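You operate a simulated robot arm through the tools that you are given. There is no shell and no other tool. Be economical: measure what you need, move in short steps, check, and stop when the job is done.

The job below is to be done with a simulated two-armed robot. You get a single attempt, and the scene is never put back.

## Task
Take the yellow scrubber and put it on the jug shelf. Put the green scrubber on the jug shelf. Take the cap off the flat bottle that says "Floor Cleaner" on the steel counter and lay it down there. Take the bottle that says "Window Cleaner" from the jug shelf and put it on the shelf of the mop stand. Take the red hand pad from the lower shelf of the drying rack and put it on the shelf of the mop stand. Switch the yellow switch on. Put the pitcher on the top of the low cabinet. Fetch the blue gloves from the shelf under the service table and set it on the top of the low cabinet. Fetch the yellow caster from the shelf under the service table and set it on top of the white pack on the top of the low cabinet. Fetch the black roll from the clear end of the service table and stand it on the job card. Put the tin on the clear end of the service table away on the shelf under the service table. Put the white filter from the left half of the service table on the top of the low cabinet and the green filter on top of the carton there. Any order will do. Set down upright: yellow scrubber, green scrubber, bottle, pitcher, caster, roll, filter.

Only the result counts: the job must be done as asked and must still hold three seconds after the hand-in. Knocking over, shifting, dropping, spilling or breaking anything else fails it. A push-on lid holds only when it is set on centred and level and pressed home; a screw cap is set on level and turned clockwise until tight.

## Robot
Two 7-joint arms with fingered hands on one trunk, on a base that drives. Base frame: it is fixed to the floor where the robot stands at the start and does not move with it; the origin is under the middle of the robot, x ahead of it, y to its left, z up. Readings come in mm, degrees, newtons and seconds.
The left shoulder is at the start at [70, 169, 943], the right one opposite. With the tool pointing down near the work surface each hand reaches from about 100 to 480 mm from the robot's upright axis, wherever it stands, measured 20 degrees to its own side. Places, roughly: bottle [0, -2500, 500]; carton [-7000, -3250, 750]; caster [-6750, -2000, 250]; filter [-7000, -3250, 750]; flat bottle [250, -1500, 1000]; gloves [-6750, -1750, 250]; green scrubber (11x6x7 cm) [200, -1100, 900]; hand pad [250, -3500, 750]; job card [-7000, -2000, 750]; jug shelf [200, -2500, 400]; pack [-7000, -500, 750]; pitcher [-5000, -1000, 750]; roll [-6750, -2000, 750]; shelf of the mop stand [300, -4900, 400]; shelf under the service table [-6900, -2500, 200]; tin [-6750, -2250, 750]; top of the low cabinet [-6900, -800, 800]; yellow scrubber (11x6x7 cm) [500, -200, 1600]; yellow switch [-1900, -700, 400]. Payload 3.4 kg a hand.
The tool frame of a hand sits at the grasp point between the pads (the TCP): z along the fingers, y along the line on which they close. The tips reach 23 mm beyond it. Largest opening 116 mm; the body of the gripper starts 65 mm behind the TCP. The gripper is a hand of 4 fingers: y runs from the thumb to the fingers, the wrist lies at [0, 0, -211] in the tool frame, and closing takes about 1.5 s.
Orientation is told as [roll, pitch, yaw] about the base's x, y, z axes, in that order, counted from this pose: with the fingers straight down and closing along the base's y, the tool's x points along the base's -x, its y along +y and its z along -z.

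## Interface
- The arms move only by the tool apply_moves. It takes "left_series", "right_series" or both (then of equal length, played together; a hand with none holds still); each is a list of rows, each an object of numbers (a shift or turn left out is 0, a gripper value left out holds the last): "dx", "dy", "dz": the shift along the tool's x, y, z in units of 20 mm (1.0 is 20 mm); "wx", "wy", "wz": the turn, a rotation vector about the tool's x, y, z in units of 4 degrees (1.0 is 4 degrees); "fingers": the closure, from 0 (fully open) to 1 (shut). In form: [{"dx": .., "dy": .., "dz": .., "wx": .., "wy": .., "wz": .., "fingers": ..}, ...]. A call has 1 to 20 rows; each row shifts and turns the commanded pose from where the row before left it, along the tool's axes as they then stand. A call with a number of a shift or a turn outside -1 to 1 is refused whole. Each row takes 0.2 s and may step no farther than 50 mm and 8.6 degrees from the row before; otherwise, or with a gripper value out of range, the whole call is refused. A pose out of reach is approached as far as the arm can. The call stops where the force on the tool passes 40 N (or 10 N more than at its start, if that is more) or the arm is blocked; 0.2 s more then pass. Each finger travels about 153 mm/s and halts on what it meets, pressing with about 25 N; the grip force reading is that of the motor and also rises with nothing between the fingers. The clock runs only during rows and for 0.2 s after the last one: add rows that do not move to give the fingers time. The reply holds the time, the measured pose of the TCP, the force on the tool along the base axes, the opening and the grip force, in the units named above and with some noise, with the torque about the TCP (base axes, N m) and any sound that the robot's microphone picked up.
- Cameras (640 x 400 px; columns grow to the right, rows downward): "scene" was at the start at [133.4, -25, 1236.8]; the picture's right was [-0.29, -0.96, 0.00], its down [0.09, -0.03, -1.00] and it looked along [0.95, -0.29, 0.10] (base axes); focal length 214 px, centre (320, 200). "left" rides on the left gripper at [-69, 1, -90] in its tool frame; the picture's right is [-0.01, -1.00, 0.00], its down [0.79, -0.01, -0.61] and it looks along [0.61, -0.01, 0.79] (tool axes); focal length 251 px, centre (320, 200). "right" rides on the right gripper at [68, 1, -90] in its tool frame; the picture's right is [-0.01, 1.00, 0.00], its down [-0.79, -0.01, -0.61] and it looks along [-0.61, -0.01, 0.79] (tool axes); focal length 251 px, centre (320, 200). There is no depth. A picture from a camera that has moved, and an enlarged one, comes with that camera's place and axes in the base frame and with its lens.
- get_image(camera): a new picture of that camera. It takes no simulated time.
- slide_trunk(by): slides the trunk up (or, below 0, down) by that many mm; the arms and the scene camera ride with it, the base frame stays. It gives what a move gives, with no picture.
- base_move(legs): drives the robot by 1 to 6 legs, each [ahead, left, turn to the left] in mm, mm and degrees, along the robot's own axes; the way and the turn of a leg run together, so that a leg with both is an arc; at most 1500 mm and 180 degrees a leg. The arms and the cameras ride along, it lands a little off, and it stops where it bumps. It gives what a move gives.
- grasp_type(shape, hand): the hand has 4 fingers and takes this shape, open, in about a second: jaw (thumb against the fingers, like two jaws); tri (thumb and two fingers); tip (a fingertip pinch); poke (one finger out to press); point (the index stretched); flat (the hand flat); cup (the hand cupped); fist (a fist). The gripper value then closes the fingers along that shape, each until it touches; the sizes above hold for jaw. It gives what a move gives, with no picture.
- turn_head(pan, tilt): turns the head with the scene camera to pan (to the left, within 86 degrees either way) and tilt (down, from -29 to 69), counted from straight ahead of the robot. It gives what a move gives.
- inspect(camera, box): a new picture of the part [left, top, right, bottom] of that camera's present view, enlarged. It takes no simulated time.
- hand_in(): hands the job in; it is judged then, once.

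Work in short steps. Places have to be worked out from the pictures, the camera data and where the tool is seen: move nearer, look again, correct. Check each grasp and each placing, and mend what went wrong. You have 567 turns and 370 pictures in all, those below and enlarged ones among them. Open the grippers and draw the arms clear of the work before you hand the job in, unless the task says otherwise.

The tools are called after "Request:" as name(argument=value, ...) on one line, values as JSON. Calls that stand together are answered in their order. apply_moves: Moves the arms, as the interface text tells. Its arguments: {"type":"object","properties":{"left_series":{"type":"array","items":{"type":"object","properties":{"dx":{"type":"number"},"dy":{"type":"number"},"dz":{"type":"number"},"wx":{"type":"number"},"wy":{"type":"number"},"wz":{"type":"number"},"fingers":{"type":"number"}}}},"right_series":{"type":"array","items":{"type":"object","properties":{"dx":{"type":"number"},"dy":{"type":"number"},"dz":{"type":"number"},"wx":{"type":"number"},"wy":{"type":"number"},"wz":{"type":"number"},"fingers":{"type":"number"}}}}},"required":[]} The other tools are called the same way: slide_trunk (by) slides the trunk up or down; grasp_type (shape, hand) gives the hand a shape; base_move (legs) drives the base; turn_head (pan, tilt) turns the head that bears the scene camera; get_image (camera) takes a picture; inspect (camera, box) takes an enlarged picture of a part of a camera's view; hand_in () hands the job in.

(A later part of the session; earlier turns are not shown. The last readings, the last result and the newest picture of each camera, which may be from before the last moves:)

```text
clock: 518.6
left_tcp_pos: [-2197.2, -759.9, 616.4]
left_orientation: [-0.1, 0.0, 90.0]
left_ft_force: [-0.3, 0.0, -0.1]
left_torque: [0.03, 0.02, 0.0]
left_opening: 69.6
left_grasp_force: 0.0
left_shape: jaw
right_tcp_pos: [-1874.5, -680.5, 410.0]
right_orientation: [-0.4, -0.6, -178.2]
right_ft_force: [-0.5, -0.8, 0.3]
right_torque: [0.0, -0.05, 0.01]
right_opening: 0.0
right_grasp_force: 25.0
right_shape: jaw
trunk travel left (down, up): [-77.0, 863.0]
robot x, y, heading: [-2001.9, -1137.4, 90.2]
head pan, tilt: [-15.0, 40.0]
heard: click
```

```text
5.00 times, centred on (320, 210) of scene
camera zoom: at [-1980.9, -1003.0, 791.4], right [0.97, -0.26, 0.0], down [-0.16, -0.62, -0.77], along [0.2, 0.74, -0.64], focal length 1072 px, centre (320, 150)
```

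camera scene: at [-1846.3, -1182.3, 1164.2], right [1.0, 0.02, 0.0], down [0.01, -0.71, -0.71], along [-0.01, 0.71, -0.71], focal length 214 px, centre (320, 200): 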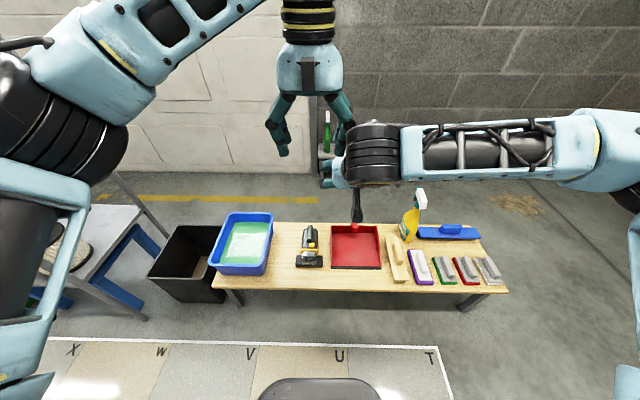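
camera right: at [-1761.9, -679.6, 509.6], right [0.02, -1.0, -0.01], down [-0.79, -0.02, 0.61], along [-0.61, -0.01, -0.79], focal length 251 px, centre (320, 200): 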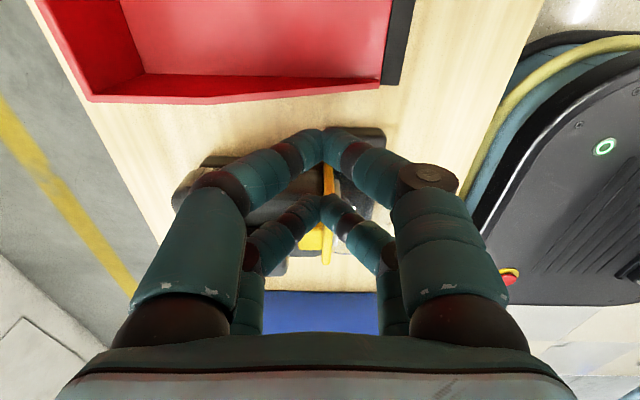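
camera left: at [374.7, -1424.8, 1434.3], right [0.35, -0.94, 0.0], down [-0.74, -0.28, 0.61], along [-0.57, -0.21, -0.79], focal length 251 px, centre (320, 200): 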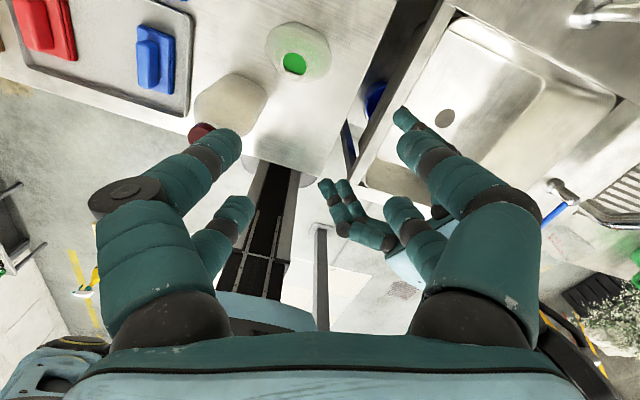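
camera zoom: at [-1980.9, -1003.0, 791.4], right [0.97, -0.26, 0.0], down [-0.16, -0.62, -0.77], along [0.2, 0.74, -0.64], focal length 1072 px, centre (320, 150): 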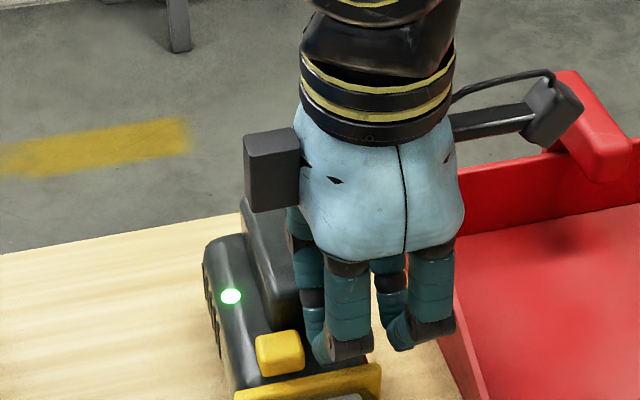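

Click and a green light: the switch is on. I withdraw and rise, restoring the hand's yaw.

Request:
apply_moves(right_series=[{"dx": 0.6}, {"dx": 0.6}, {"dz": -1}, {"dz": -1}, {"dz": -1}, {"dz": -1}, {"dz": -1}, {"dz": -1}, {}])

Request:
slide_trunk(by=400)

Request:
base_move(legs=[[-250, 0, 0], [0, 0, 90]])

Request:
apply_moves(right_series=[{"wz": 1, "fingers": 0.3}, {"wz": 1}, {"wz": 1}, {"wz": 1}, {"wz": 1}, {"wz": 1}, {"wz": 1}, {"wz": 1}, {"wz": 1}, {"wz": 1}, {"wz": 1}, {"wz": 1}, {"wz": 1}, {"wz": 1}, {"wz": 1}, {"wz": 1}, {"wz": 1}, {"wz": 1}, {"wz": 1}, {"wz": 1}])

Request:
turn_head(pan=0, tilt=15)

Request:
get_image(camera="scene")

```text
clock: 520.6
left_tcp_pos: [-2196.3, -759.9, 615.5]
left_orientation: [0.0, 0.0, 90.0]
left_ft_force: [-0.9, -0.6, 0.2]
left_torque: [0.0, 0.01, -0.01]
left_opening: 69.2
left_grasp_force: 0.1
left_shape: jaw
right_tcp_pos: [-1849.7, -679.5, 528.5]
right_orientation: [-0.4, -0.5, -178.2]
right_ft_force: [0.8, 0.7, -0.3]
right_torque: [0.0, 0.03, -0.04]
right_opening: 0.0
right_grasp_force: 24.8
right_shape: jaw
trunk travel left (down, up): [-77.0, 863.0]
robot x, y, heading: [-2003.0, -1135.3, 90.1]
head pan, tilt: [-15.0, 40.0]
```

```text
clock: 524.4
left_tcp_pos: [-2195.3, -758.8, 1017.1]
left_orientation: [0.1, 0.0, 90.0]
left_ft_force: [0.2, 0.6, 0.6]
left_torque: [-0.04, -0.02, 0.01]
left_opening: 69.5
left_grasp_force: 0.1
left_shape: jaw
right_tcp_pos: [-1849.2, -679.5, 929.0]
right_orientation: [-0.5, -0.5, -178.2]
right_ft_force: [-0.6, -0.6, -0.6]
right_torque: [0.01, 0.03, -0.01]
right_opening: 0.2
right_grasp_force: 24.7
right_shape: jaw
trunk travel left (down, up): [-477.0, 463.0]
robot x, y, heading: [-2001.2, -1138.2, 90.2]
head pan, tilt: [-15.0, 40.0]
```

```text
clock: 530.1
left_tcp_pos: [-2373.0, -1591.3, 1016.5]
left_orientation: [0.0, 0.0, -178.6]
left_ft_force: [-0.4, 0.5, -0.2]
left_torque: [0.0, 0.0, -0.03]
left_opening: 69.1
left_grasp_force: 0.0
left_shape: jaw
right_tcp_pos: [-2462.0, -1247.9, 929.7]
right_orientation: [-0.4, -0.4, -86.8]
right_ft_force: [-0.6, -0.7, 0.1]
right_torque: [0.0, -0.02, -0.01]
right_opening: 0.1
right_grasp_force: 25.0
right_shape: jaw
trunk travel left (down, up): [-477.0, 463.0]
robot x, y, heading: [-2001.4, -1390.3, -178.5]
head pan, tilt: [-15.0, 40.0]
```

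```text
clock: 534.4
left_tcp_pos: [-2372.1, -1592.4, 1014.2]
left_orientation: [0.1, 0.0, -178.7]
left_ft_force: [0.0, -0.3, -0.2]
left_torque: [-0.03, 0.01, -0.03]
left_opening: 69.5
left_grasp_force: 0.1
left_shape: jaw
right_tcp_pos: [-2461.8, -1248.4, 930.5]
right_orientation: [0.4, -0.6, -166.9]
right_ft_force: [-0.6, -0.9, -0.2]
right_torque: [-0.01, -0.01, -0.02]
right_opening: 80.8
right_grasp_force: 0.1
right_shape: jaw
trunk travel left (down, up): [-477.0, 463.0]
robot x, y, heading: [-2003.3, -1388.6, -178.5]
head pan, tilt: [-15.0, 40.0]
```

```text
clock: 535.2
left_tcp_pos: [-2373.3, -1592.8, 1016.4]
left_orientation: [0.0, 0.0, -178.6]
left_ft_force: [0.2, -0.4, -0.7]
left_torque: [0.01, 0.0, 0.02]
left_opening: 69.3
left_grasp_force: 0.1
left_shape: jaw
right_tcp_pos: [-2460.4, -1248.9, 929.2]
right_orientation: [0.3, -0.5, -166.8]
right_ft_force: [-1.2, -0.2, -0.4]
right_torque: [-0.04, -0.01, 0.0]
right_opening: 80.8
right_grasp_force: 0.0
right_shape: jaw
trunk travel left (down, up): [-477.0, 463.0]
robot x, y, heading: [-2007.9, -1393.6, -178.5]
head pan, tilt: [0.0, 15.0]
```

```text
179 pictures are left
camera scene: at [-2145.0, -1392.5, 1230.9], right [-0.03, 1.0, 0.0], down [0.26, 0.01, -0.97], along [-0.97, -0.03, -0.26], focal length 214 px, centre (320, 200)
```

scene: 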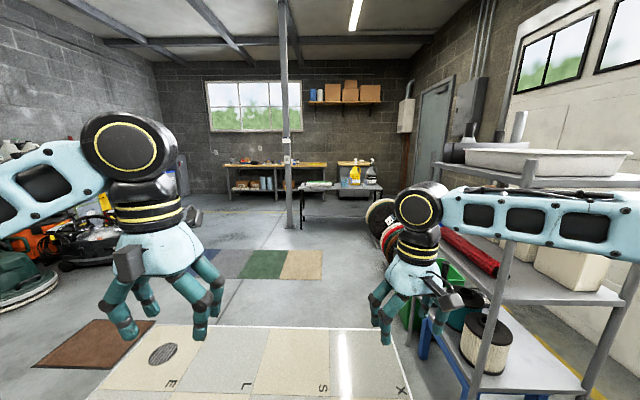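

Clear lane ahead. I drive 2200 mm toward the grey table with the pitcher.

Request:
base_move(legs=[[1400, 0, -1.5], [800, 0, 0]])

Request:
get_image(camera="scene")

```text
clock: 546.0
left_tcp_pos: [-4551.6, -1570.4, 1014.4]
left_orientation: [0.0, -0.1, 178.6]
left_ft_force: [0.3, 0.7, -0.3]
left_torque: [-0.01, -0.03, 0.0]
left_opening: 69.5
left_grasp_force: 0.0
left_shape: jaw
right_tcp_pos: [-4619.7, -1221.6, 929.0]
right_orientation: [0.3, -0.5, -169.6]
right_ft_force: [0.1, 0.1, 0.6]
right_torque: [-0.04, 0.0, 0.03]
right_opening: 80.8
right_grasp_force: 0.1
right_shape: jaw
trunk travel left (down, up): [-477.0, 463.0]
robot x, y, heading: [-4170.4, -1385.8, 178.9]
head pan, tilt: [0.0, 15.0]
```

```text
178 pictures are left
camera scene: at [-4312.6, -1380.7, 1231.0], right [0.02, 1.0, 0.0], down [0.26, -0.01, -0.97], along [-0.97, 0.02, -0.26], focal length 214 px, centre (320, 200)
```

scene: 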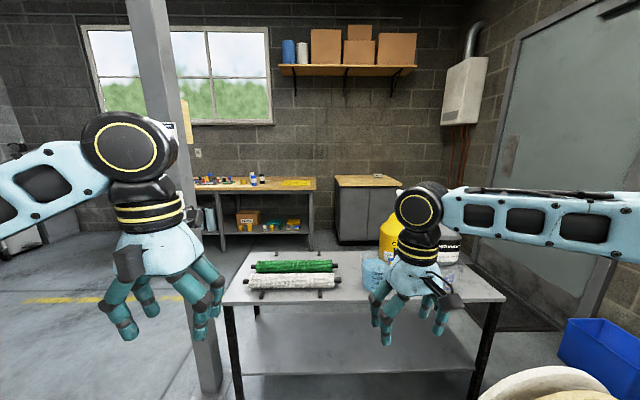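

I look down at the table.

Request:
turn_head(pan=-22, tilt=30)

Request:
apply_moves(right_series=[{"wz": 1, "dy": -1}, {"wz": 1, "dy": -1}, {"wz": 1, "dy": -1}, {"dy": -1}, {"dy": -1}, {"dy": -1}, {"dy": -1}, {}])

Request:
get_image(camera="scene")

```text
clock: 546.8
left_tcp_pos: [-4550.2, -1569.3, 1017.1]
left_orientation: [0.0, 0.0, 178.7]
left_ft_force: [-0.4, 0.4, 0.5]
left_torque: [0.03, 0.01, 0.02]
left_opening: 69.5
left_grasp_force: 0.1
left_shape: jaw
right_tcp_pos: [-4620.9, -1222.3, 929.2]
right_orientation: [0.4, -0.5, -169.7]
right_ft_force: [0.3, -0.2, 0.7]
right_torque: [0.03, -0.02, 0.01]
right_opening: 80.6
right_grasp_force: 0.0
right_shape: jaw
trunk travel left (down, up): [-477.0, 463.0]
robot x, y, heading: [-4168.9, -1381.3, 178.9]
head pan, tilt: [-22.0, 30.0]
```

```text
clock: 548.6
left_tcp_pos: [-4549.2, -1569.3, 1015.5]
left_orientation: [-0.1, 0.0, 178.7]
left_ft_force: [0.6, 0.4, -0.3]
left_torque: [0.0, -0.03, 0.02]
left_opening: 69.5
left_grasp_force: 0.0
left_shape: jaw
right_tcp_pos: [-4625.5, -1082.9, 927.3]
right_orientation: [0.5, -0.3, 178.4]
right_ft_force: [-0.5, 0.1, -0.2]
right_torque: [0.0, 0.0, 0.02]
right_opening: 80.7
right_grasp_force: 0.1
right_shape: jaw
trunk travel left (down, up): [-477.0, 463.0]
robot x, y, heading: [-4168.0, -1386.0, 178.9]
head pan, tilt: [-22.0, 30.0]
```

```text
177 pictures are left
camera scene: at [-4302.2, -1347.4, 1206.8], right [0.39, 0.92, 0.0], down [0.46, -0.2, -0.87], along [-0.8, 0.34, -0.5], focal length 214 px, centre (320, 200)
```

scene: 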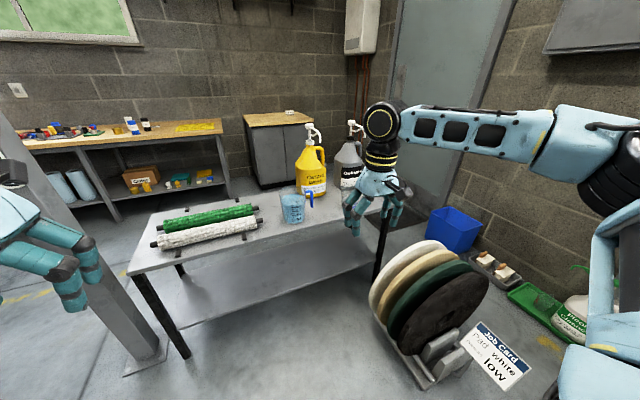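

Request:
inspect(camera="scene", box=[250, 120, 410, 240])

```text
3.33 times, centred on (330, 180) of scene
camera zoom: at [-4302.2, -1347.4, 1206.8], right [0.39, 0.92, 0.0], down [0.46, -0.2, -0.87], along [-0.8, 0.34, -0.5], focal length 715 px, centre (287, 267)
```

zoom: 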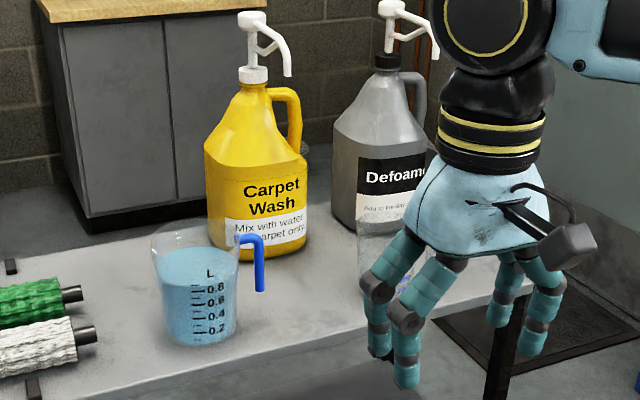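

There is another clear vessel behind my right hand. I move the hand up out of the way to see it.

Request:
apply_moves(right_series=[{"dz": -1, "dx": 1}, {"dz": -1, "dx": 1}, {"dz": -1, "dx": 1}, {"dz": -1, "dx": 1}, {"dz": -1, "dy": -1}, {"dz": -1, "dy": -1}, {"dy": -1}, {"dy": -1}, {}])

Request:
inspect(camera="scene", box=[250, 120, 450, 245])

```text
clock: 550.6
left_tcp_pos: [-4549.7, -1569.9, 1016.6]
left_orientation: [0.0, -0.1, 178.7]
left_ft_force: [0.2, -0.1, 0.8]
left_torque: [0.0, -0.04, -0.02]
left_opening: 69.5
left_grasp_force: 0.1
left_shape: jaw
right_tcp_pos: [-4542.7, -1002.3, 1046.0]
right_orientation: [0.5, -0.3, 178.4]
right_ft_force: [0.0, -0.2, -0.3]
right_torque: [0.01, 0.01, 0.02]
right_opening: 80.8
right_grasp_force: 0.0
right_shape: jaw
trunk travel left (down, up): [-477.0, 463.0]
robot x, y, heading: [-4170.3, -1385.0, 179.1]
head pan, tilt: [-22.0, 30.0]
```

```text
3.20 times, centred on (350, 182) of scene
camera zoom: at [-4302.1, -1347.4, 1206.8], right [0.39, 0.92, 0.0], down [0.46, -0.2, -0.87], along [-0.8, 0.34, -0.5], focal length 686 px, centre (224, 256)
```

zoom: 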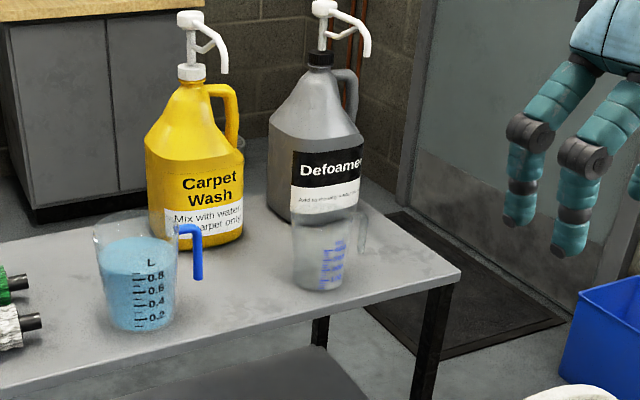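

Two vessels: a filled jug (y≈-1180) and a clear empty pitcher (y≈-940) — the listed place matches the clear one. I move closer to measure both.

Request:
base_move(legs=[[200, -260, 0]])

Request:
turn_head(pan=0, tilt=40)

Request:
get_image(camera="scene")

Request:
get_image(camera="right")

```text
clock: 552.8
left_tcp_pos: [-4743.3, -1301.9, 1017.1]
left_orientation: [0.1, -0.1, 178.7]
left_ft_force: [0.4, 0.3, -0.8]
left_torque: [0.01, -0.01, 0.03]
left_opening: 69.6
left_grasp_force: 0.0
left_shape: jaw
right_tcp_pos: [-4733.7, -734.5, 1045.1]
right_orientation: [0.6, -0.3, 178.4]
right_ft_force: [-0.9, -0.3, 0.2]
right_torque: [-0.02, -0.02, -0.02]
right_opening: 80.8
right_grasp_force: 0.0
right_shape: jaw
trunk travel left (down, up): [-477.0, 463.0]
robot x, y, heading: [-4359.8, -1117.3, 178.5]
head pan, tilt: [-22.0, 30.0]
```

```text
clock: 553.7
left_tcp_pos: [-4741.5, -1301.2, 1016.3]
left_orientation: [0.1, 0.0, 178.6]
left_ft_force: [0.4, 1.0, 0.0]
left_torque: [0.0, 0.0, 0.01]
left_opening: 69.5
left_grasp_force: 0.1
left_shape: jaw
right_tcp_pos: [-4734.2, -735.9, 1045.4]
right_orientation: [0.5, -0.5, 178.4]
right_ft_force: [-0.1, 0.2, 0.4]
right_torque: [-0.01, 0.0, 0.03]
right_opening: 80.9
right_grasp_force: 0.1
right_shape: jaw
trunk travel left (down, up): [-477.0, 463.0]
robot x, y, heading: [-4360.5, -1114.7, 178.9]
head pan, tilt: [0.0, 40.0]
```

```text
174 pictures are left
camera scene: at [-4496.3, -1113.1, 1191.5], right [0.02, 1.0, 0.0], down [0.64, -0.01, -0.77], along [-0.77, 0.02, -0.64], focal length 214 px, centre (320, 200)
```

scene: 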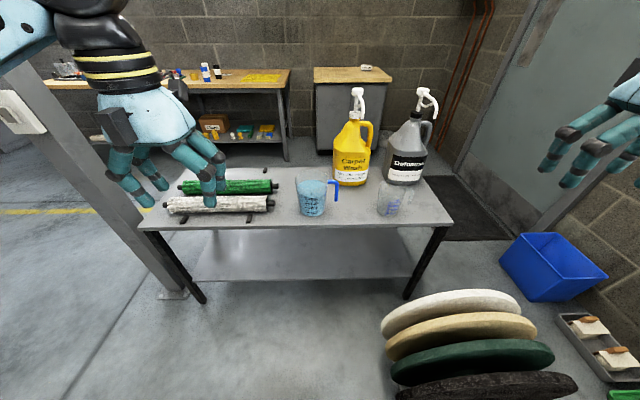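

```text
173 pictures are left
camera right: at [-4665.2, -738.0, 1136.7], right [-0.04, -1.0, 0.01], down [-0.79, 0.03, 0.61], along [-0.61, 0.02, -0.79], focal length 251 px, centre (320, 200)
```

right: 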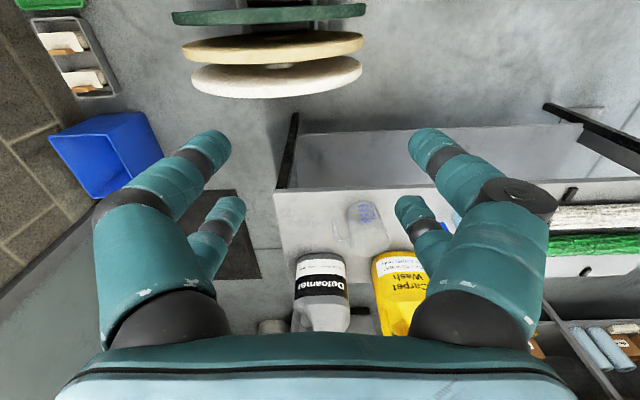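

The filled blue jug may be the one meant. I drive closer and measure exactly with the wrist cameras.

Request:
base_move(legs=[[230, 0, 0]])

Request:
apply_moves(left_series=[{"dy": -1, "dx": -1}, {"dy": -1, "dx": -1}, {"dy": -1, "dx": -1}, {"dy": -1, "dx": -1}, {"dy": -1, "dx": -1}, {"dx": -1}, {"dx": -1}, {}])

Request:
get_image(camera="left")

Request:
get_image(camera="right")

```text
clock: 555.4
left_tcp_pos: [-4975.0, -1299.1, 1015.7]
left_orientation: [-0.1, 0.0, 178.9]
left_ft_force: [0.4, 0.5, -0.7]
left_torque: [0.0, -0.08, 0.03]
left_opening: 69.7
left_grasp_force: 0.0
left_shape: jaw
right_tcp_pos: [-4967.9, -731.3, 1045.1]
right_orientation: [0.5, -0.4, 178.7]
right_ft_force: [-0.7, 0.0, -0.7]
right_torque: [-0.02, -0.03, -0.02]
right_opening: 80.6
right_grasp_force: 0.1
right_shape: jaw
trunk travel left (down, up): [-477.0, 463.0]
robot x, y, heading: [-4590.3, -1113.8, 178.8]
head pan, tilt: [0.0, 40.0]
```

```text
clock: 557.2
left_tcp_pos: [-5112.6, -1197.2, 1017.3]
left_orientation: [-0.1, -0.1, 178.9]
left_ft_force: [-0.1, -0.2, -0.3]
left_torque: [0.01, 0.03, -0.01]
left_opening: 69.5
left_grasp_force: 0.1
left_shape: jaw
right_tcp_pos: [-4967.3, -733.1, 1045.3]
right_orientation: [0.5, -0.4, 178.6]
right_ft_force: [0.3, -0.4, -0.8]
right_torque: [0.0, -0.01, 0.0]
right_opening: 80.6
right_grasp_force: 0.0
right_shape: jaw
trunk travel left (down, up): [-477.0, 463.0]
robot x, y, heading: [-4593.0, -1113.6, 179.1]
head pan, tilt: [0.0, 40.0]
```

```text
172 pictures are left
camera left: at [-5180.6, -1195.7, 1105.1], right [0.01, 1.0, 0.0], down [0.8, -0.01, 0.61], along [0.61, -0.01, -0.8], focal length 251 px, centre (320, 200)
```

left: 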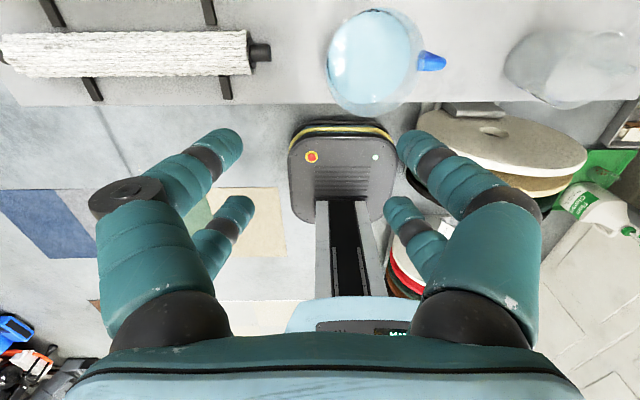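

```text
171 pictures are left
camera right: at [-4898.8, -734.7, 1136.9], right [-0.03, -1.0, 0.01], down [-0.79, 0.03, 0.61], along [-0.61, 0.01, -0.79], focal length 251 px, centre (320, 200)
```

right: 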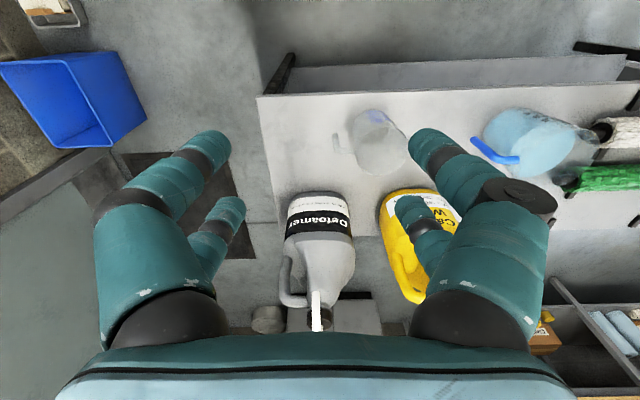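

I zoom in to measure the jug precisely.

Request:
inspect(camera="left", box=[300, 0, 480, 130])

Request:
inspect(camera="right", box=[300, 80, 600, 260])

```text
3.08 times, centred on (390, 65) of left
camera zoom: at [-5180.6, -1195.7, 1105.1], right [0.01, 1.0, 0.0], down [0.8, -0.01, 0.61], along [0.61, -0.01, -0.8], focal length 774 px, centre (105, 615)
```

zoom: 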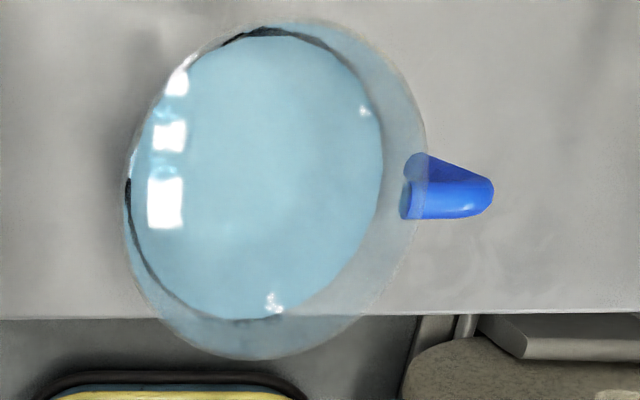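

```text
2.13 times, centred on (450, 170) of right
camera zoom: at [-4898.8, -734.7, 1136.9], right [-0.03, -1.0, 0.01], down [-0.79, 0.03, 0.61], along [-0.61, 0.01, -0.79], focal length 536 px, centre (43, 264)
```

zoom: 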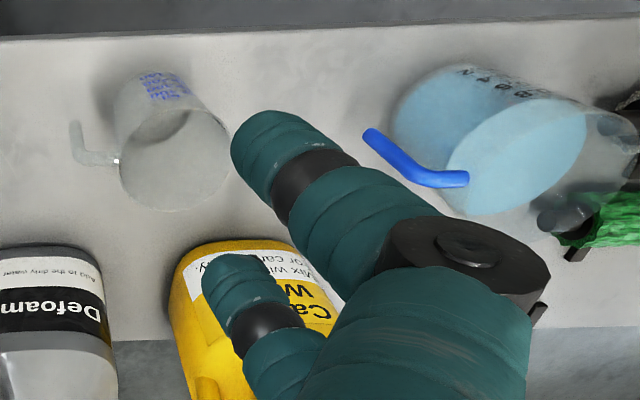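

The filled jug lies at (-5120,-1128), which fits the listed place best, so that's the pitcher. I'll grip its lower body with the left hand held nearly horizontal, yawed to clear the handle.

Request:
base_move(legs=[[-150, 0, 0]])

Request:
apply_moves(left_series=[{"wy": -1, "fingers": 0}, {"wy": -1}, {"wy": -1}, {"wy": -1}, {"wy": -1}, {"wy": -1}, {"wy": -1}, {"wy": -1}, {"wy": -1}, {"wy": -1}, {"wy": -1}, {"wy": -1}, {"wy": -1}, {"wy": -1}, {"wy": -1}, {"wy": -1}, {"wy": -1}, {"wy": -1}])

Request:
apply_moves(left_series=[{"wx": 0.95, "wz": 0.31}, {"wx": 0.95, "wz": 0.31}, {"wx": 0.95, "wz": 0.31}, {"wx": 0.95, "wz": 0.31}, {"wx": 0.95, "wz": 0.31}, {"wx": 0.95, "wz": 0.31}, {"wx": 0.95, "wz": 0.31}, {"wx": 0.95, "wz": 0.31}, {}])

Request:
get_image(camera="left")

```text
clock: 558.6
left_tcp_pos: [-4963.3, -1197.5, 1015.6]
left_orientation: [0.2, 0.0, 178.8]
left_ft_force: [0.0, 0.6, 1.1]
left_torque: [0.02, 0.01, 0.02]
left_opening: 69.6
left_grasp_force: 0.0
left_shape: jaw
right_tcp_pos: [-4818.8, -733.7, 1046.4]
right_orientation: [0.5, -0.4, 178.4]
right_ft_force: [0.5, -1.0, 0.1]
right_torque: [-0.02, 0.01, -0.02]
right_opening: 81.1
right_grasp_force: 0.0
right_shape: jaw
trunk travel left (down, up): [-477.0, 463.0]
robot x, y, heading: [-4443.9, -1115.8, 178.8]
head pan, tilt: [0.0, 40.0]
```

```text
clock: 562.4
left_tcp_pos: [-4963.2, -1198.3, 1014.9]
left_orientation: [-0.1, -72.0, 178.9]
left_ft_force: [-0.6, 0.1, -1.0]
left_torque: [-0.02, -0.01, 0.01]
left_opening: 116.0
left_grasp_force: 0.0
left_shape: jaw
right_tcp_pos: [-4818.8, -733.6, 1046.4]
right_orientation: [0.6, -0.3, 178.5]
right_ft_force: [-0.5, -0.6, 0.0]
right_torque: [-0.03, -0.02, -0.01]
right_opening: 80.8
right_grasp_force: 0.1
right_shape: jaw
trunk travel left (down, up): [-477.0, 463.0]
robot x, y, heading: [-4447.0, -1116.1, 178.8]
head pan, tilt: [0.0, 40.0]
```

```text
clock: 564.4
left_tcp_pos: [-4963.0, -1196.1, 1015.3]
left_orientation: [-0.1, -71.9, 146.7]
left_ft_force: [0.2, 0.1, -0.5]
left_torque: [-0.01, 0.02, -0.04]
left_opening: 116.0
left_grasp_force: 0.1
left_shape: jaw
right_tcp_pos: [-4818.8, -733.7, 1045.7]
right_orientation: [0.4, -0.4, 178.5]
right_ft_force: [0.4, 0.0, 0.0]
right_torque: [0.0, 0.03, -0.01]
right_opening: 80.7
right_grasp_force: 0.0
right_shape: jaw
trunk travel left (down, up): [-477.0, 463.0]
robot x, y, heading: [-4444.8, -1115.5, 178.9]
head pan, tilt: [0.0, 40.0]
```

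```text
168 pictures are left
camera left: at [-4909.6, -1233.0, 1108.2], right [0.55, 0.84, 0.01], down [0.69, -0.45, -0.57], along [-0.47, 0.32, -0.82], focal length 251 px, centre (320, 200)
```

left: 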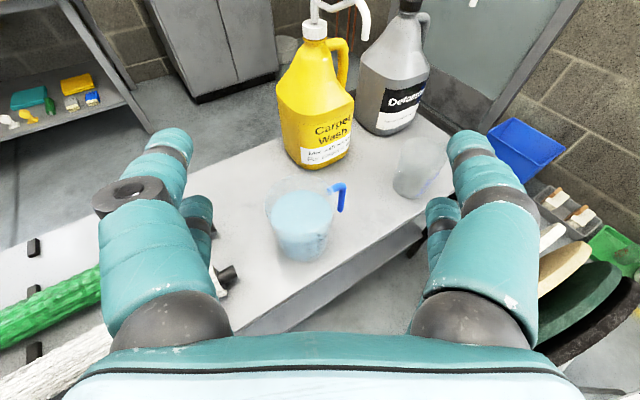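

The view is good, but the handle lies near the finger contact. I yaw the hand the other way (outward ~20°) so the fingers clear it.

Request:
apply_moves(left_series=[{"wx": -0.95, "wz": -0.31}, {"wx": -0.95, "wz": -0.31}, {"wx": -0.95, "wz": -0.31}, {"wx": -0.95, "wz": -0.31}, {"wx": -0.95, "wz": -0.31}, {"wx": -0.95, "wz": -0.31}, {"wx": -0.95, "wz": -0.31}, {"wx": -0.95, "wz": -0.31}, {"wx": -0.95, "wz": -0.31}, {"wx": -0.95, "wz": -0.31}, {"wx": -0.95, "wz": -0.31}, {"wx": -0.95, "wz": -0.31}, {"wx": -0.95, "wz": -0.31}, {}])

Request:
base_move(legs=[[0, -150, 0]])

Request:
slide_trunk(by=-200)

Request:
get_image(camera="left")

```text
clock: 567.4
left_tcp_pos: [-4964.0, -1198.3, 1016.9]
left_orientation: [-0.3, -72.0, -161.1]
left_ft_force: [0.0, 0.3, -1.1]
left_torque: [0.01, 0.01, -0.01]
left_opening: 116.0
left_grasp_force: 0.1
left_shape: jaw
right_tcp_pos: [-4818.9, -734.5, 1045.9]
right_orientation: [0.5, -0.5, 178.5]
right_ft_force: [-0.1, -0.3, -0.1]
right_torque: [0.01, 0.02, 0.0]
right_opening: 80.9
right_grasp_force: 0.0
right_shape: jaw
trunk travel left (down, up): [-477.0, 463.0]
robot x, y, heading: [-4441.8, -1113.7, 179.1]
head pan, tilt: [0.0, 40.0]
```

```text
clock: 568.7
left_tcp_pos: [-4961.2, -1069.0, 1015.9]
left_orientation: [0.4, -72.1, -161.6]
left_ft_force: [0.1, 0.6, 0.1]
left_torque: [-0.02, 0.0, 0.02]
left_opening: 115.8
left_grasp_force: 0.1
left_shape: jaw
right_tcp_pos: [-4817.0, -604.7, 1045.0]
right_orientation: [0.6, -0.4, 178.6]
right_ft_force: [-0.5, 0.1, -0.3]
right_torque: [-0.03, -0.03, 0.01]
right_opening: 80.7
right_grasp_force: 0.0
right_shape: jaw
trunk travel left (down, up): [-477.0, 463.0]
robot x, y, heading: [-4442.1, -987.8, 179.1]
head pan, tilt: [0.0, 40.0]
stopped in leg 1: the robot was blocked; the commanded pose is now the measured one
```

```text
clock: 570.9
left_tcp_pos: [-4962.1, -1072.2, 815.1]
left_orientation: [-0.3, -72.0, -160.9]
left_ft_force: [0.7, -0.5, -0.1]
left_torque: [0.02, 0.04, -0.02]
left_opening: 116.0
left_grasp_force: 0.0
left_shape: jaw
right_tcp_pos: [-4816.2, -608.6, 844.8]
right_orientation: [0.4, -0.4, 178.7]
right_ft_force: [-0.5, -0.3, 0.4]
right_torque: [0.03, 0.0, 0.0]
right_opening: 80.8
right_grasp_force: 0.0
right_shape: jaw
trunk travel left (down, up): [-277.0, 663.0]
robot x, y, heading: [-4444.1, -990.4, 179.0]
head pan, tilt: [0.0, 40.0]
```

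```text
167 pictures are left
camera left: at [-4900.0, -1052.6, 908.1], right [-0.33, 0.95, 0.01], down [0.78, 0.27, -0.57], along [-0.54, -0.18, -0.82], focal length 251 px, centre (320, 200)
```

left: 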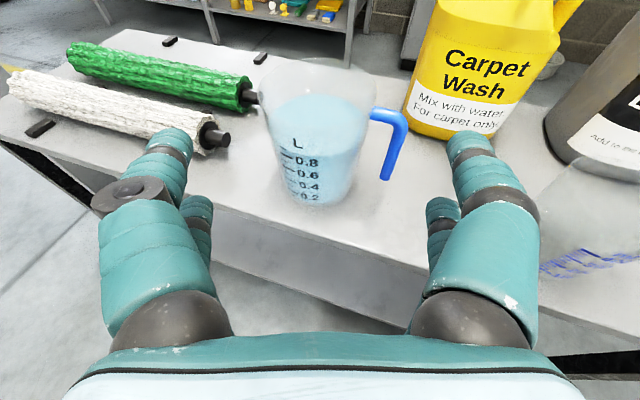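

The base bumped something on its right; I look.

Request:
base_move(legs=[[0, 25, 0]])

Request:
turn_head(pan=-75, tilt=60)

Request:
get_image(camera="scene")

```text
clock: 571.7
left_tcp_pos: [-4960.4, -1098.5, 816.2]
left_orientation: [-0.4, -71.9, -160.8]
left_ft_force: [-1.1, -0.4, 0.1]
left_torque: [0.03, -0.01, -0.04]
left_opening: 115.6
left_grasp_force: 0.0
left_shape: jaw
right_tcp_pos: [-4818.3, -634.5, 846.1]
right_orientation: [0.4, -0.4, 178.6]
right_ft_force: [0.6, -1.2, 0.0]
right_torque: [0.0, 0.01, 0.0]
right_opening: 80.9
right_grasp_force: 0.1
right_shape: jaw
trunk travel left (down, up): [-277.0, 663.0]
robot x, y, heading: [-4444.4, -1013.9, 179.1]
head pan, tilt: [0.0, 40.0]
```

```text
clock: 573.1
left_tcp_pos: [-4961.7, -1098.8, 815.9]
left_orientation: [-0.2, -72.0, -160.9]
left_ft_force: [0.0, 0.8, -0.8]
left_torque: [0.01, -0.01, 0.02]
left_opening: 115.9
left_grasp_force: 0.1
left_shape: jaw
right_tcp_pos: [-4817.5, -634.3, 846.1]
right_orientation: [0.6, -0.4, 178.6]
right_ft_force: [-0.7, 0.5, -0.1]
right_torque: [-0.01, -0.03, 0.0]
right_opening: 80.8
right_grasp_force: 0.1
right_shape: jaw
trunk travel left (down, up): [-277.0, 663.0]
robot x, y, heading: [-4443.1, -1012.1, 179.3]
head pan, tilt: [-75.0, 60.0]
```

```text
166 pictures are left
camera scene: at [-4509.0, -948.0, 964.7], right [0.97, 0.24, 0.0], down [0.21, -0.84, -0.5], along [-0.12, 0.49, -0.87], focal length 214 px, centre (320, 200)
```

scene: 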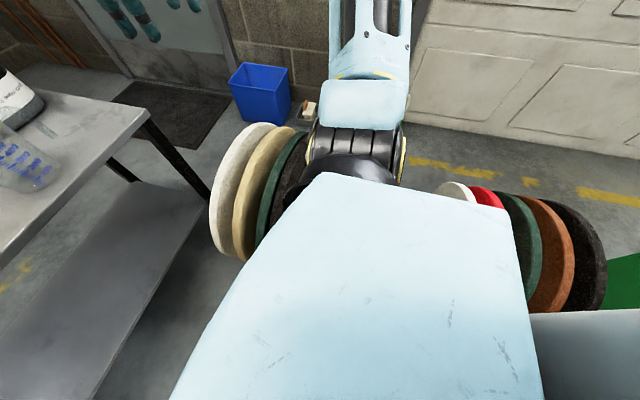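

Only disc racks there; they stand. I stay clear of them and adjust with the arm: shift 24 mm right, lower the trunk 115.

Request:
slide_trunk(by=-115)

Request:
apply_moves(left_series=[{"dy": -0.6}, {"dy": -0.6}, {}])

Request:
get_image(camera="left")

```text
clock: 574.6
left_tcp_pos: [-4961.3, -1098.5, 701.6]
left_orientation: [-0.3, -72.0, -160.8]
left_ft_force: [0.5, 0.7, -0.5]
left_torque: [-0.01, -0.02, 0.0]
left_opening: 115.9
left_grasp_force: 0.0
left_shape: jaw
right_tcp_pos: [-4817.9, -635.5, 731.1]
right_orientation: [0.5, -0.4, 178.7]
right_ft_force: [0.0, -1.2, -0.7]
right_torque: [0.01, 0.01, 0.0]
right_opening: 81.0
right_grasp_force: 0.1
right_shape: jaw
trunk travel left (down, up): [-162.0, 778.0]
robot x, y, heading: [-4441.6, -1014.7, 179.1]
head pan, tilt: [-75.0, 60.0]
```

```text
clock: 575.4
left_tcp_pos: [-4968.7, -1075.7, 699.5]
left_orientation: [-0.1, -72.1, -160.9]
left_ft_force: [-0.5, -0.3, 0.0]
left_torque: [0.0, -0.05, 0.0]
left_opening: 116.0
left_grasp_force: 0.1
left_shape: jaw
right_tcp_pos: [-4817.4, -633.3, 730.9]
right_orientation: [0.5, -0.4, 178.6]
right_ft_force: [-0.9, 0.8, -0.1]
right_torque: [0.0, 0.02, 0.0]
right_opening: 80.7
right_grasp_force: 0.0
right_shape: jaw
trunk travel left (down, up): [-162.0, 778.0]
robot x, y, heading: [-4442.6, -1015.1, 178.9]
head pan, tilt: [-75.0, 60.0]
```

```text
165 pictures are left
camera left: at [-4908.4, -1056.1, 793.0], right [-0.33, 0.95, 0.01], down [0.78, 0.27, -0.57], along [-0.54, -0.18, -0.82], focal length 251 px, centre (320, 200)
```

left: 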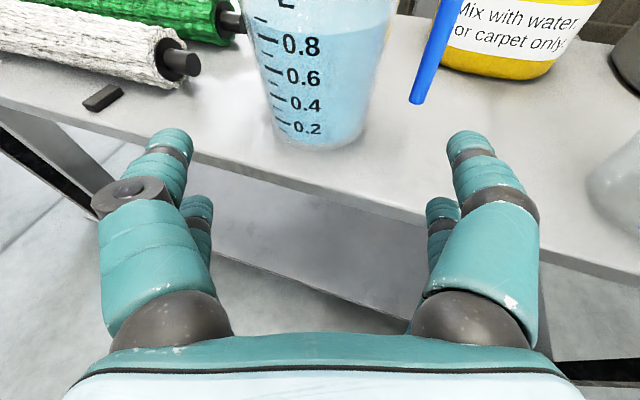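

The handle's lower end would meet the right finger from this side. From the other side (pointing inward ~42°) it is clear, so I raise, rotate back and reposition.

Request:
slide_trunk(by=150)

Request:
apply_moves(left_series=[{"wx": 0.95, "wz": 0.31}, {"wx": 0.95, "wz": 0.31}, {"wx": 0.95, "wz": 0.31}, {"wx": 0.95, "wz": 0.31}, {"wx": 0.95, "wz": 0.31}, {"wx": 0.95, "wz": 0.31}, {"wx": 0.95, "wz": 0.31}, {"wx": 0.95, "wz": 0.31}, {"wx": 0.95, "wz": 0.31}, {"wx": 0.95, "wz": 0.31}, {"wx": 0.95, "wz": 0.31}, {"wx": 0.95, "wz": 0.31}, {"wx": 0.95, "wz": 0.31}, {"wx": 0.95, "wz": 0.31}, {"wx": 0.95, "wz": 0.31}, {}])

Request:
base_move(legs=[[0, 150, 0]])

Request:
get_image(camera="left")

```text
clock: 577.1
left_tcp_pos: [-4969.2, -1074.8, 850.3]
left_orientation: [-0.3, -72.0, -160.8]
left_ft_force: [0.5, 0.2, 0.0]
left_torque: [0.01, 0.0, 0.0]
left_opening: 115.9
left_grasp_force: 0.0
left_shape: jaw
right_tcp_pos: [-4817.6, -634.1, 880.5]
right_orientation: [0.5, -0.4, 178.6]
right_ft_force: [0.3, 0.1, 0.0]
right_torque: [0.01, -0.02, 0.0]
right_opening: 80.9
right_grasp_force: 0.1
right_shape: jaw
trunk travel left (down, up): [-312.0, 628.0]
robot x, y, heading: [-4441.9, -1014.4, 178.9]
head pan, tilt: [-75.0, 60.0]
```

```text
clock: 580.5
left_tcp_pos: [-4973.1, -1085.7, 848.3]
left_orientation: [4.1, -71.2, 136.6]
left_ft_force: [0.3, -1.0, 0.0]
left_torque: [0.0, -0.02, -0.01]
left_opening: 115.9
left_grasp_force: 0.1
left_shape: jaw
right_tcp_pos: [-4818.5, -633.7, 881.9]
right_orientation: [0.5, -0.3, 178.6]
right_ft_force: [-0.2, 0.3, -0.2]
right_torque: [0.02, 0.02, 0.0]
right_opening: 80.8
right_grasp_force: 0.1
right_shape: jaw
trunk travel left (down, up): [-312.0, 628.0]
robot x, y, heading: [-4443.2, -1013.4, 178.8]
head pan, tilt: [-75.0, 60.0]
```

```text
clock: 581.9
left_tcp_pos: [-4975.7, -1237.3, 849.0]
left_orientation: [3.8, -71.3, 136.7]
left_ft_force: [0.6, 0.1, 0.5]
left_torque: [-0.02, -0.02, -0.03]
left_opening: 116.1
left_grasp_force: 0.0
left_shape: jaw
right_tcp_pos: [-4819.5, -786.7, 881.0]
right_orientation: [0.4, -0.4, 178.6]
right_ft_force: [0.2, 0.2, 0.0]
right_torque: [0.05, 0.03, -0.01]
right_opening: 80.9
right_grasp_force: 0.1
right_shape: jaw
trunk travel left (down, up): [-312.0, 628.0]
robot x, y, heading: [-4449.1, -1167.7, 179.1]
head pan, tilt: [-75.0, 60.0]
```

```text
164 pictures are left
camera left: at [-4925.9, -1277.0, 941.7], right [0.64, 0.77, -0.01], down [0.63, -0.53, -0.56], along [-0.44, 0.35, -0.83], focal length 251 px, centre (320, 200)
```

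left: 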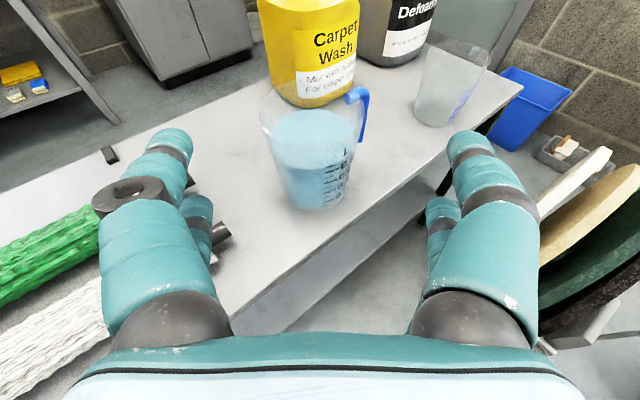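

The handle is now on the far side. I lower the trunk 145 and centre the jug.

Request:
slide_trunk(by=-145)

Request:
apply_moves(left_series=[{"dy": 0.6, "wz": -0.5}, {"wz": -0.4}, {}])

Request:
get_image(camera="left")

```text
clock: 583.6
left_tcp_pos: [-4975.7, -1238.7, 703.1]
left_orientation: [4.9, -71.0, 136.0]
left_ft_force: [0.9, -0.1, -0.5]
left_torque: [0.02, 0.0, 0.0]
left_opening: 115.9
left_grasp_force: 0.0
left_shape: jaw
right_tcp_pos: [-4820.7, -785.8, 735.2]
right_orientation: [0.6, -0.4, 178.6]
right_ft_force: [1.0, -0.2, 0.2]
right_torque: [-0.01, 0.01, -0.01]
right_opening: 81.0
right_grasp_force: 0.1
right_shape: jaw
trunk travel left (down, up): [-167.0, 773.0]
robot x, y, heading: [-4444.7, -1164.7, 179.0]
head pan, tilt: [-75.0, 60.0]
```

```text
clock: 584.4
left_tcp_pos: [-4984.0, -1247.1, 703.5]
left_orientation: [-6.5, -71.3, 147.6]
left_ft_force: [-0.4, -0.8, -0.1]
left_torque: [0.03, -0.01, 0.02]
left_opening: 115.8
left_grasp_force: 0.0
left_shape: jaw
right_tcp_pos: [-4818.5, -785.9, 735.0]
right_orientation: [0.6, -0.4, 178.6]
right_ft_force: [0.3, -0.7, 0.5]
right_torque: [0.0, 0.03, -0.02]
right_opening: 81.0
right_grasp_force: 0.2
right_shape: jaw
trunk travel left (down, up): [-167.0, 773.0]
robot x, y, heading: [-4444.8, -1163.9, 179.2]
head pan, tilt: [-75.0, 60.0]
```

```text
163 pictures are left
camera left: at [-4936.6, -1290.2, 796.5], right [0.62, 0.78, 0.05], down [0.67, -0.5, -0.56], along [-0.41, 0.38, -0.83], focal length 251 px, centre (320, 200)
```

left: 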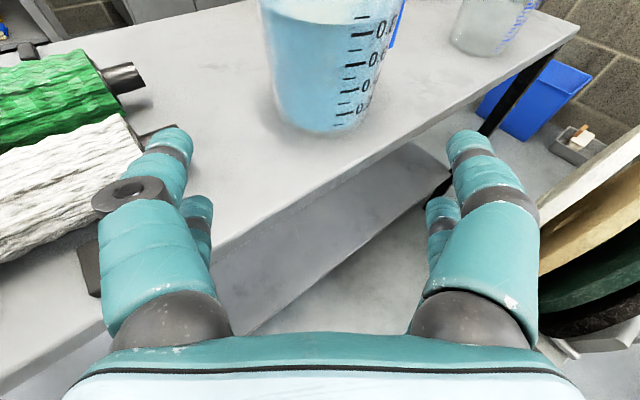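

The small roll correction was the wrong way; I undo it and re-check.

Request:
apply_moves(left_series=[{"wz": 0.7}, {}])

Request:
get_image(camera="left")

```text
clock: 585.0
left_tcp_pos: [-4982.5, -1247.0, 703.8]
left_orientation: [1.4, -71.5, 139.0]
left_ft_force: [-0.5, -0.3, -0.3]
left_torque: [0.01, 0.01, -0.03]
left_opening: 116.1
left_grasp_force: 0.0
left_shape: jaw
right_tcp_pos: [-4819.1, -785.4, 735.6]
right_orientation: [0.4, -0.3, 178.6]
right_ft_force: [0.2, -0.1, 0.6]
right_torque: [-0.03, 0.0, -0.02]
right_opening: 80.9
right_grasp_force: 0.0
right_shape: jaw
trunk travel left (down, up): [-167.0, 773.0]
robot x, y, heading: [-4446.4, -1165.5, 179.0]
head pan, tilt: [-75.0, 60.0]
```

```text
162 pictures are left
camera left: at [-4933.9, -1286.7, 796.8], right [0.64, 0.77, 0.0], down [0.64, -0.53, -0.56], along [-0.43, 0.36, -0.83], focal length 251 px, centre (320, 200)
```

left: 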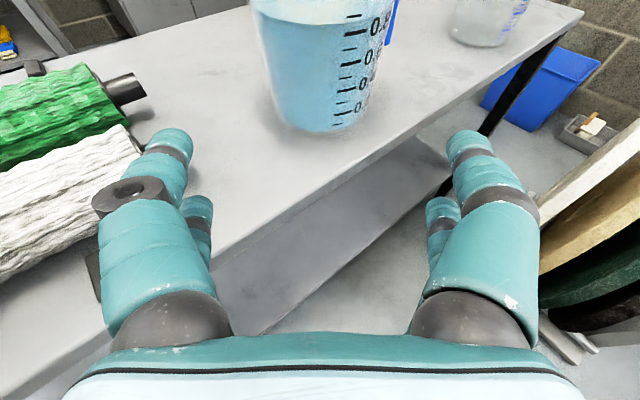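

Level and centred; jug axis is ~180 mm ahead. I lower 15 mm and advance 120.

Request:
apply_moves(left_series=[{"dx": 0.71, "dz": 0.23}, {"dx": -0.31, "dz": 0.95}, {"dx": -0.31, "dz": 0.95}, {"dx": -0.31, "dz": 0.95}, {"dx": -0.31, "dz": 0.95}, {"dx": -0.31, "dz": 0.95}, {"dx": -0.31, "dz": 0.95}, {}])

Request:
get_image(camera="left")

```text
clock: 586.8
left_tcp_pos: [-5075.0, -1170.4, 688.7]
left_orientation: [1.3, -71.4, 139.2]
left_ft_force: [0.9, 0.4, -0.1]
left_torque: [0.01, -0.03, 0.02]
left_opening: 115.9
left_grasp_force: 0.1
left_shape: jaw
right_tcp_pos: [-4820.6, -786.2, 735.8]
right_orientation: [0.5, -0.4, 178.5]
right_ft_force: [0.0, 0.8, 0.4]
right_torque: [0.01, -0.02, -0.03]
right_opening: 81.1
right_grasp_force: 0.0
right_shape: jaw
trunk travel left (down, up): [-167.0, 773.0]
robot x, y, heading: [-4445.3, -1165.2, 178.8]
head pan, tilt: [-75.0, 60.0]
```

```text
161 pictures are left
camera left: at [-5025.8, -1210.4, 782.3], right [0.64, 0.77, 0.0], down [0.64, -0.53, -0.56], along [-0.43, 0.36, -0.83], focal length 251 px, centre (320, 200)
```

left: 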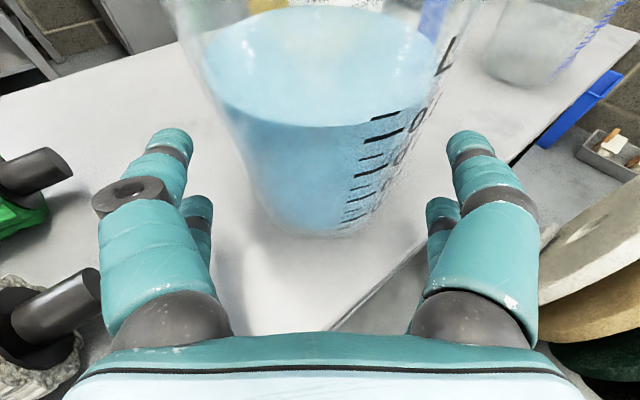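

Still centred. Advance 60 more and check.

Request:
apply_moves(left_series=[{"dx": -0.31, "dz": 0.95}, {"dx": -0.31, "dz": 0.95}, {"dx": -0.25, "dz": 0.75}, {}])

Request:
get_image(camera="left")

```text
clock: 587.8
left_tcp_pos: [-5118.0, -1134.1, 688.0]
left_orientation: [1.6, -71.4, 139.0]
left_ft_force: [1.8, -0.9, -0.2]
left_torque: [0.05, 0.07, -0.06]
left_opening: 115.8
left_grasp_force: 0.1
left_shape: jaw
right_tcp_pos: [-4818.0, -786.5, 735.6]
right_orientation: [0.4, -0.4, 178.7]
right_ft_force: [0.9, -0.4, 0.1]
right_torque: [0.05, 0.02, -0.02]
right_opening: 80.9
right_grasp_force: 0.1
right_shape: jaw
trunk travel left (down, up): [-167.0, 773.0]
robot x, y, heading: [-4443.7, -1168.9, 179.2]
head pan, tilt: [-75.0, 60.0]
```

```text
160 pictures are left
camera left: at [-5068.9, -1175.9, 780.7], right [0.63, 0.77, 0.0], down [0.64, -0.53, -0.56], along [-0.43, 0.35, -0.83], focal length 251 px, centre (320, 200)
```

left: 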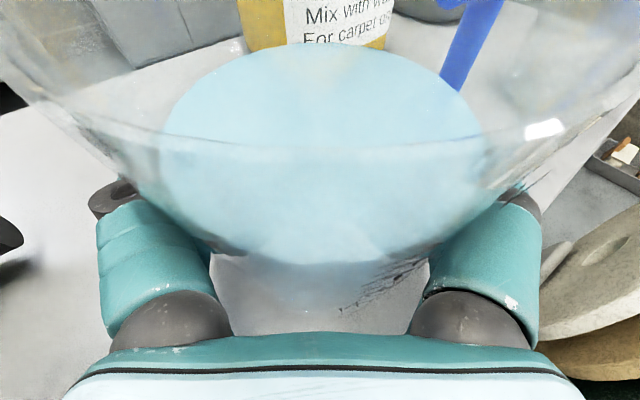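

Close the fingers on the jug.

Request:
apply_moves(left_series=[{"fingers": 0.3}, {"fingers": 1}, {}, {}, {}, {}, {}, {}])

Request:
get_image(camera="left")

```text
clock: 589.6
left_tcp_pos: [-5118.3, -1134.9, 687.6]
left_orientation: [1.4, -71.4, 139.0]
left_ft_force: [1.4, -1.6, 0.7]
left_torque: [0.0, -0.08, -0.03]
left_opening: 107.5
left_grasp_force: 24.9
left_shape: jaw
right_tcp_pos: [-4819.0, -786.0, 735.7]
right_orientation: [0.4, -0.4, 178.7]
right_ft_force: [-0.2, 0.2, 0.7]
right_torque: [-0.01, 0.04, -0.02]
right_opening: 80.6
right_grasp_force: 0.1
right_shape: jaw
trunk travel left (down, up): [-167.0, 773.0]
robot x, y, heading: [-4444.1, -1165.9, 179.1]
head pan, tilt: [-75.0, 60.0]
```

```text
159 pictures are left
camera left: at [-5069.0, -1176.0, 780.5], right [0.63, 0.77, 0.0], down [0.64, -0.53, -0.56], along [-0.43, 0.35, -0.83], focal length 251 px, centre (320, 200)
```

left: 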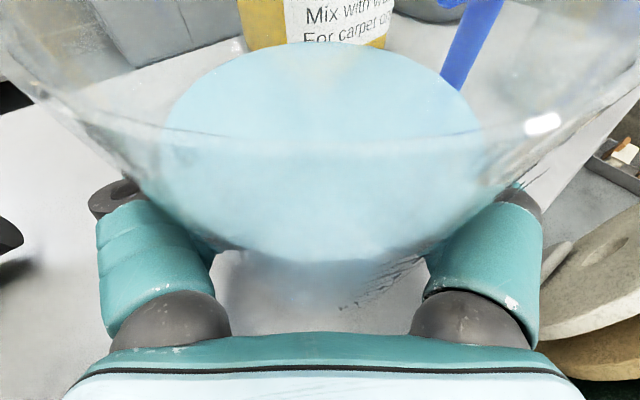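

Gripped. Lift 50 mm with the trunk and check the surface.

Request:
slide_trunk(by=50)

Request:
get_image(camera="left")

```text
clock: 590.6
left_tcp_pos: [-5119.6, -1135.2, 734.8]
left_orientation: [1.3, -71.2, 139.3]
left_ft_force: [0.7, -0.2, -9.6]
left_torque: [-0.17, -0.08, 0.0]
left_opening: 107.3
left_grasp_force: 24.5
left_shape: jaw
right_tcp_pos: [-4820.4, -785.6, 785.1]
right_orientation: [0.5, -0.4, 178.5]
right_ft_force: [-0.3, 0.3, 0.0]
right_torque: [-0.02, -0.03, -0.01]
right_opening: 80.7
right_grasp_force: 0.1
right_shape: jaw
trunk travel left (down, up): [-217.0, 723.0]
robot x, y, heading: [-4444.8, -1168.6, 179.3]
head pan, tilt: [-75.0, 60.0]
```

```text
158 pictures are left
camera left: at [-5070.6, -1175.6, 828.9], right [0.63, 0.77, 0.0], down [0.64, -0.53, -0.56], along [-0.43, 0.35, -0.83], focal length 251 px, centre (320, 200)
```

left: 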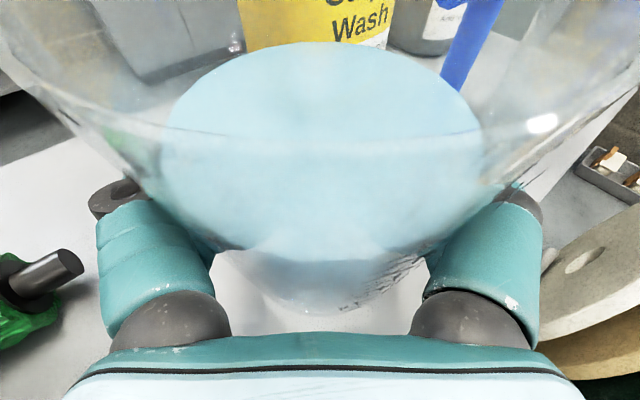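

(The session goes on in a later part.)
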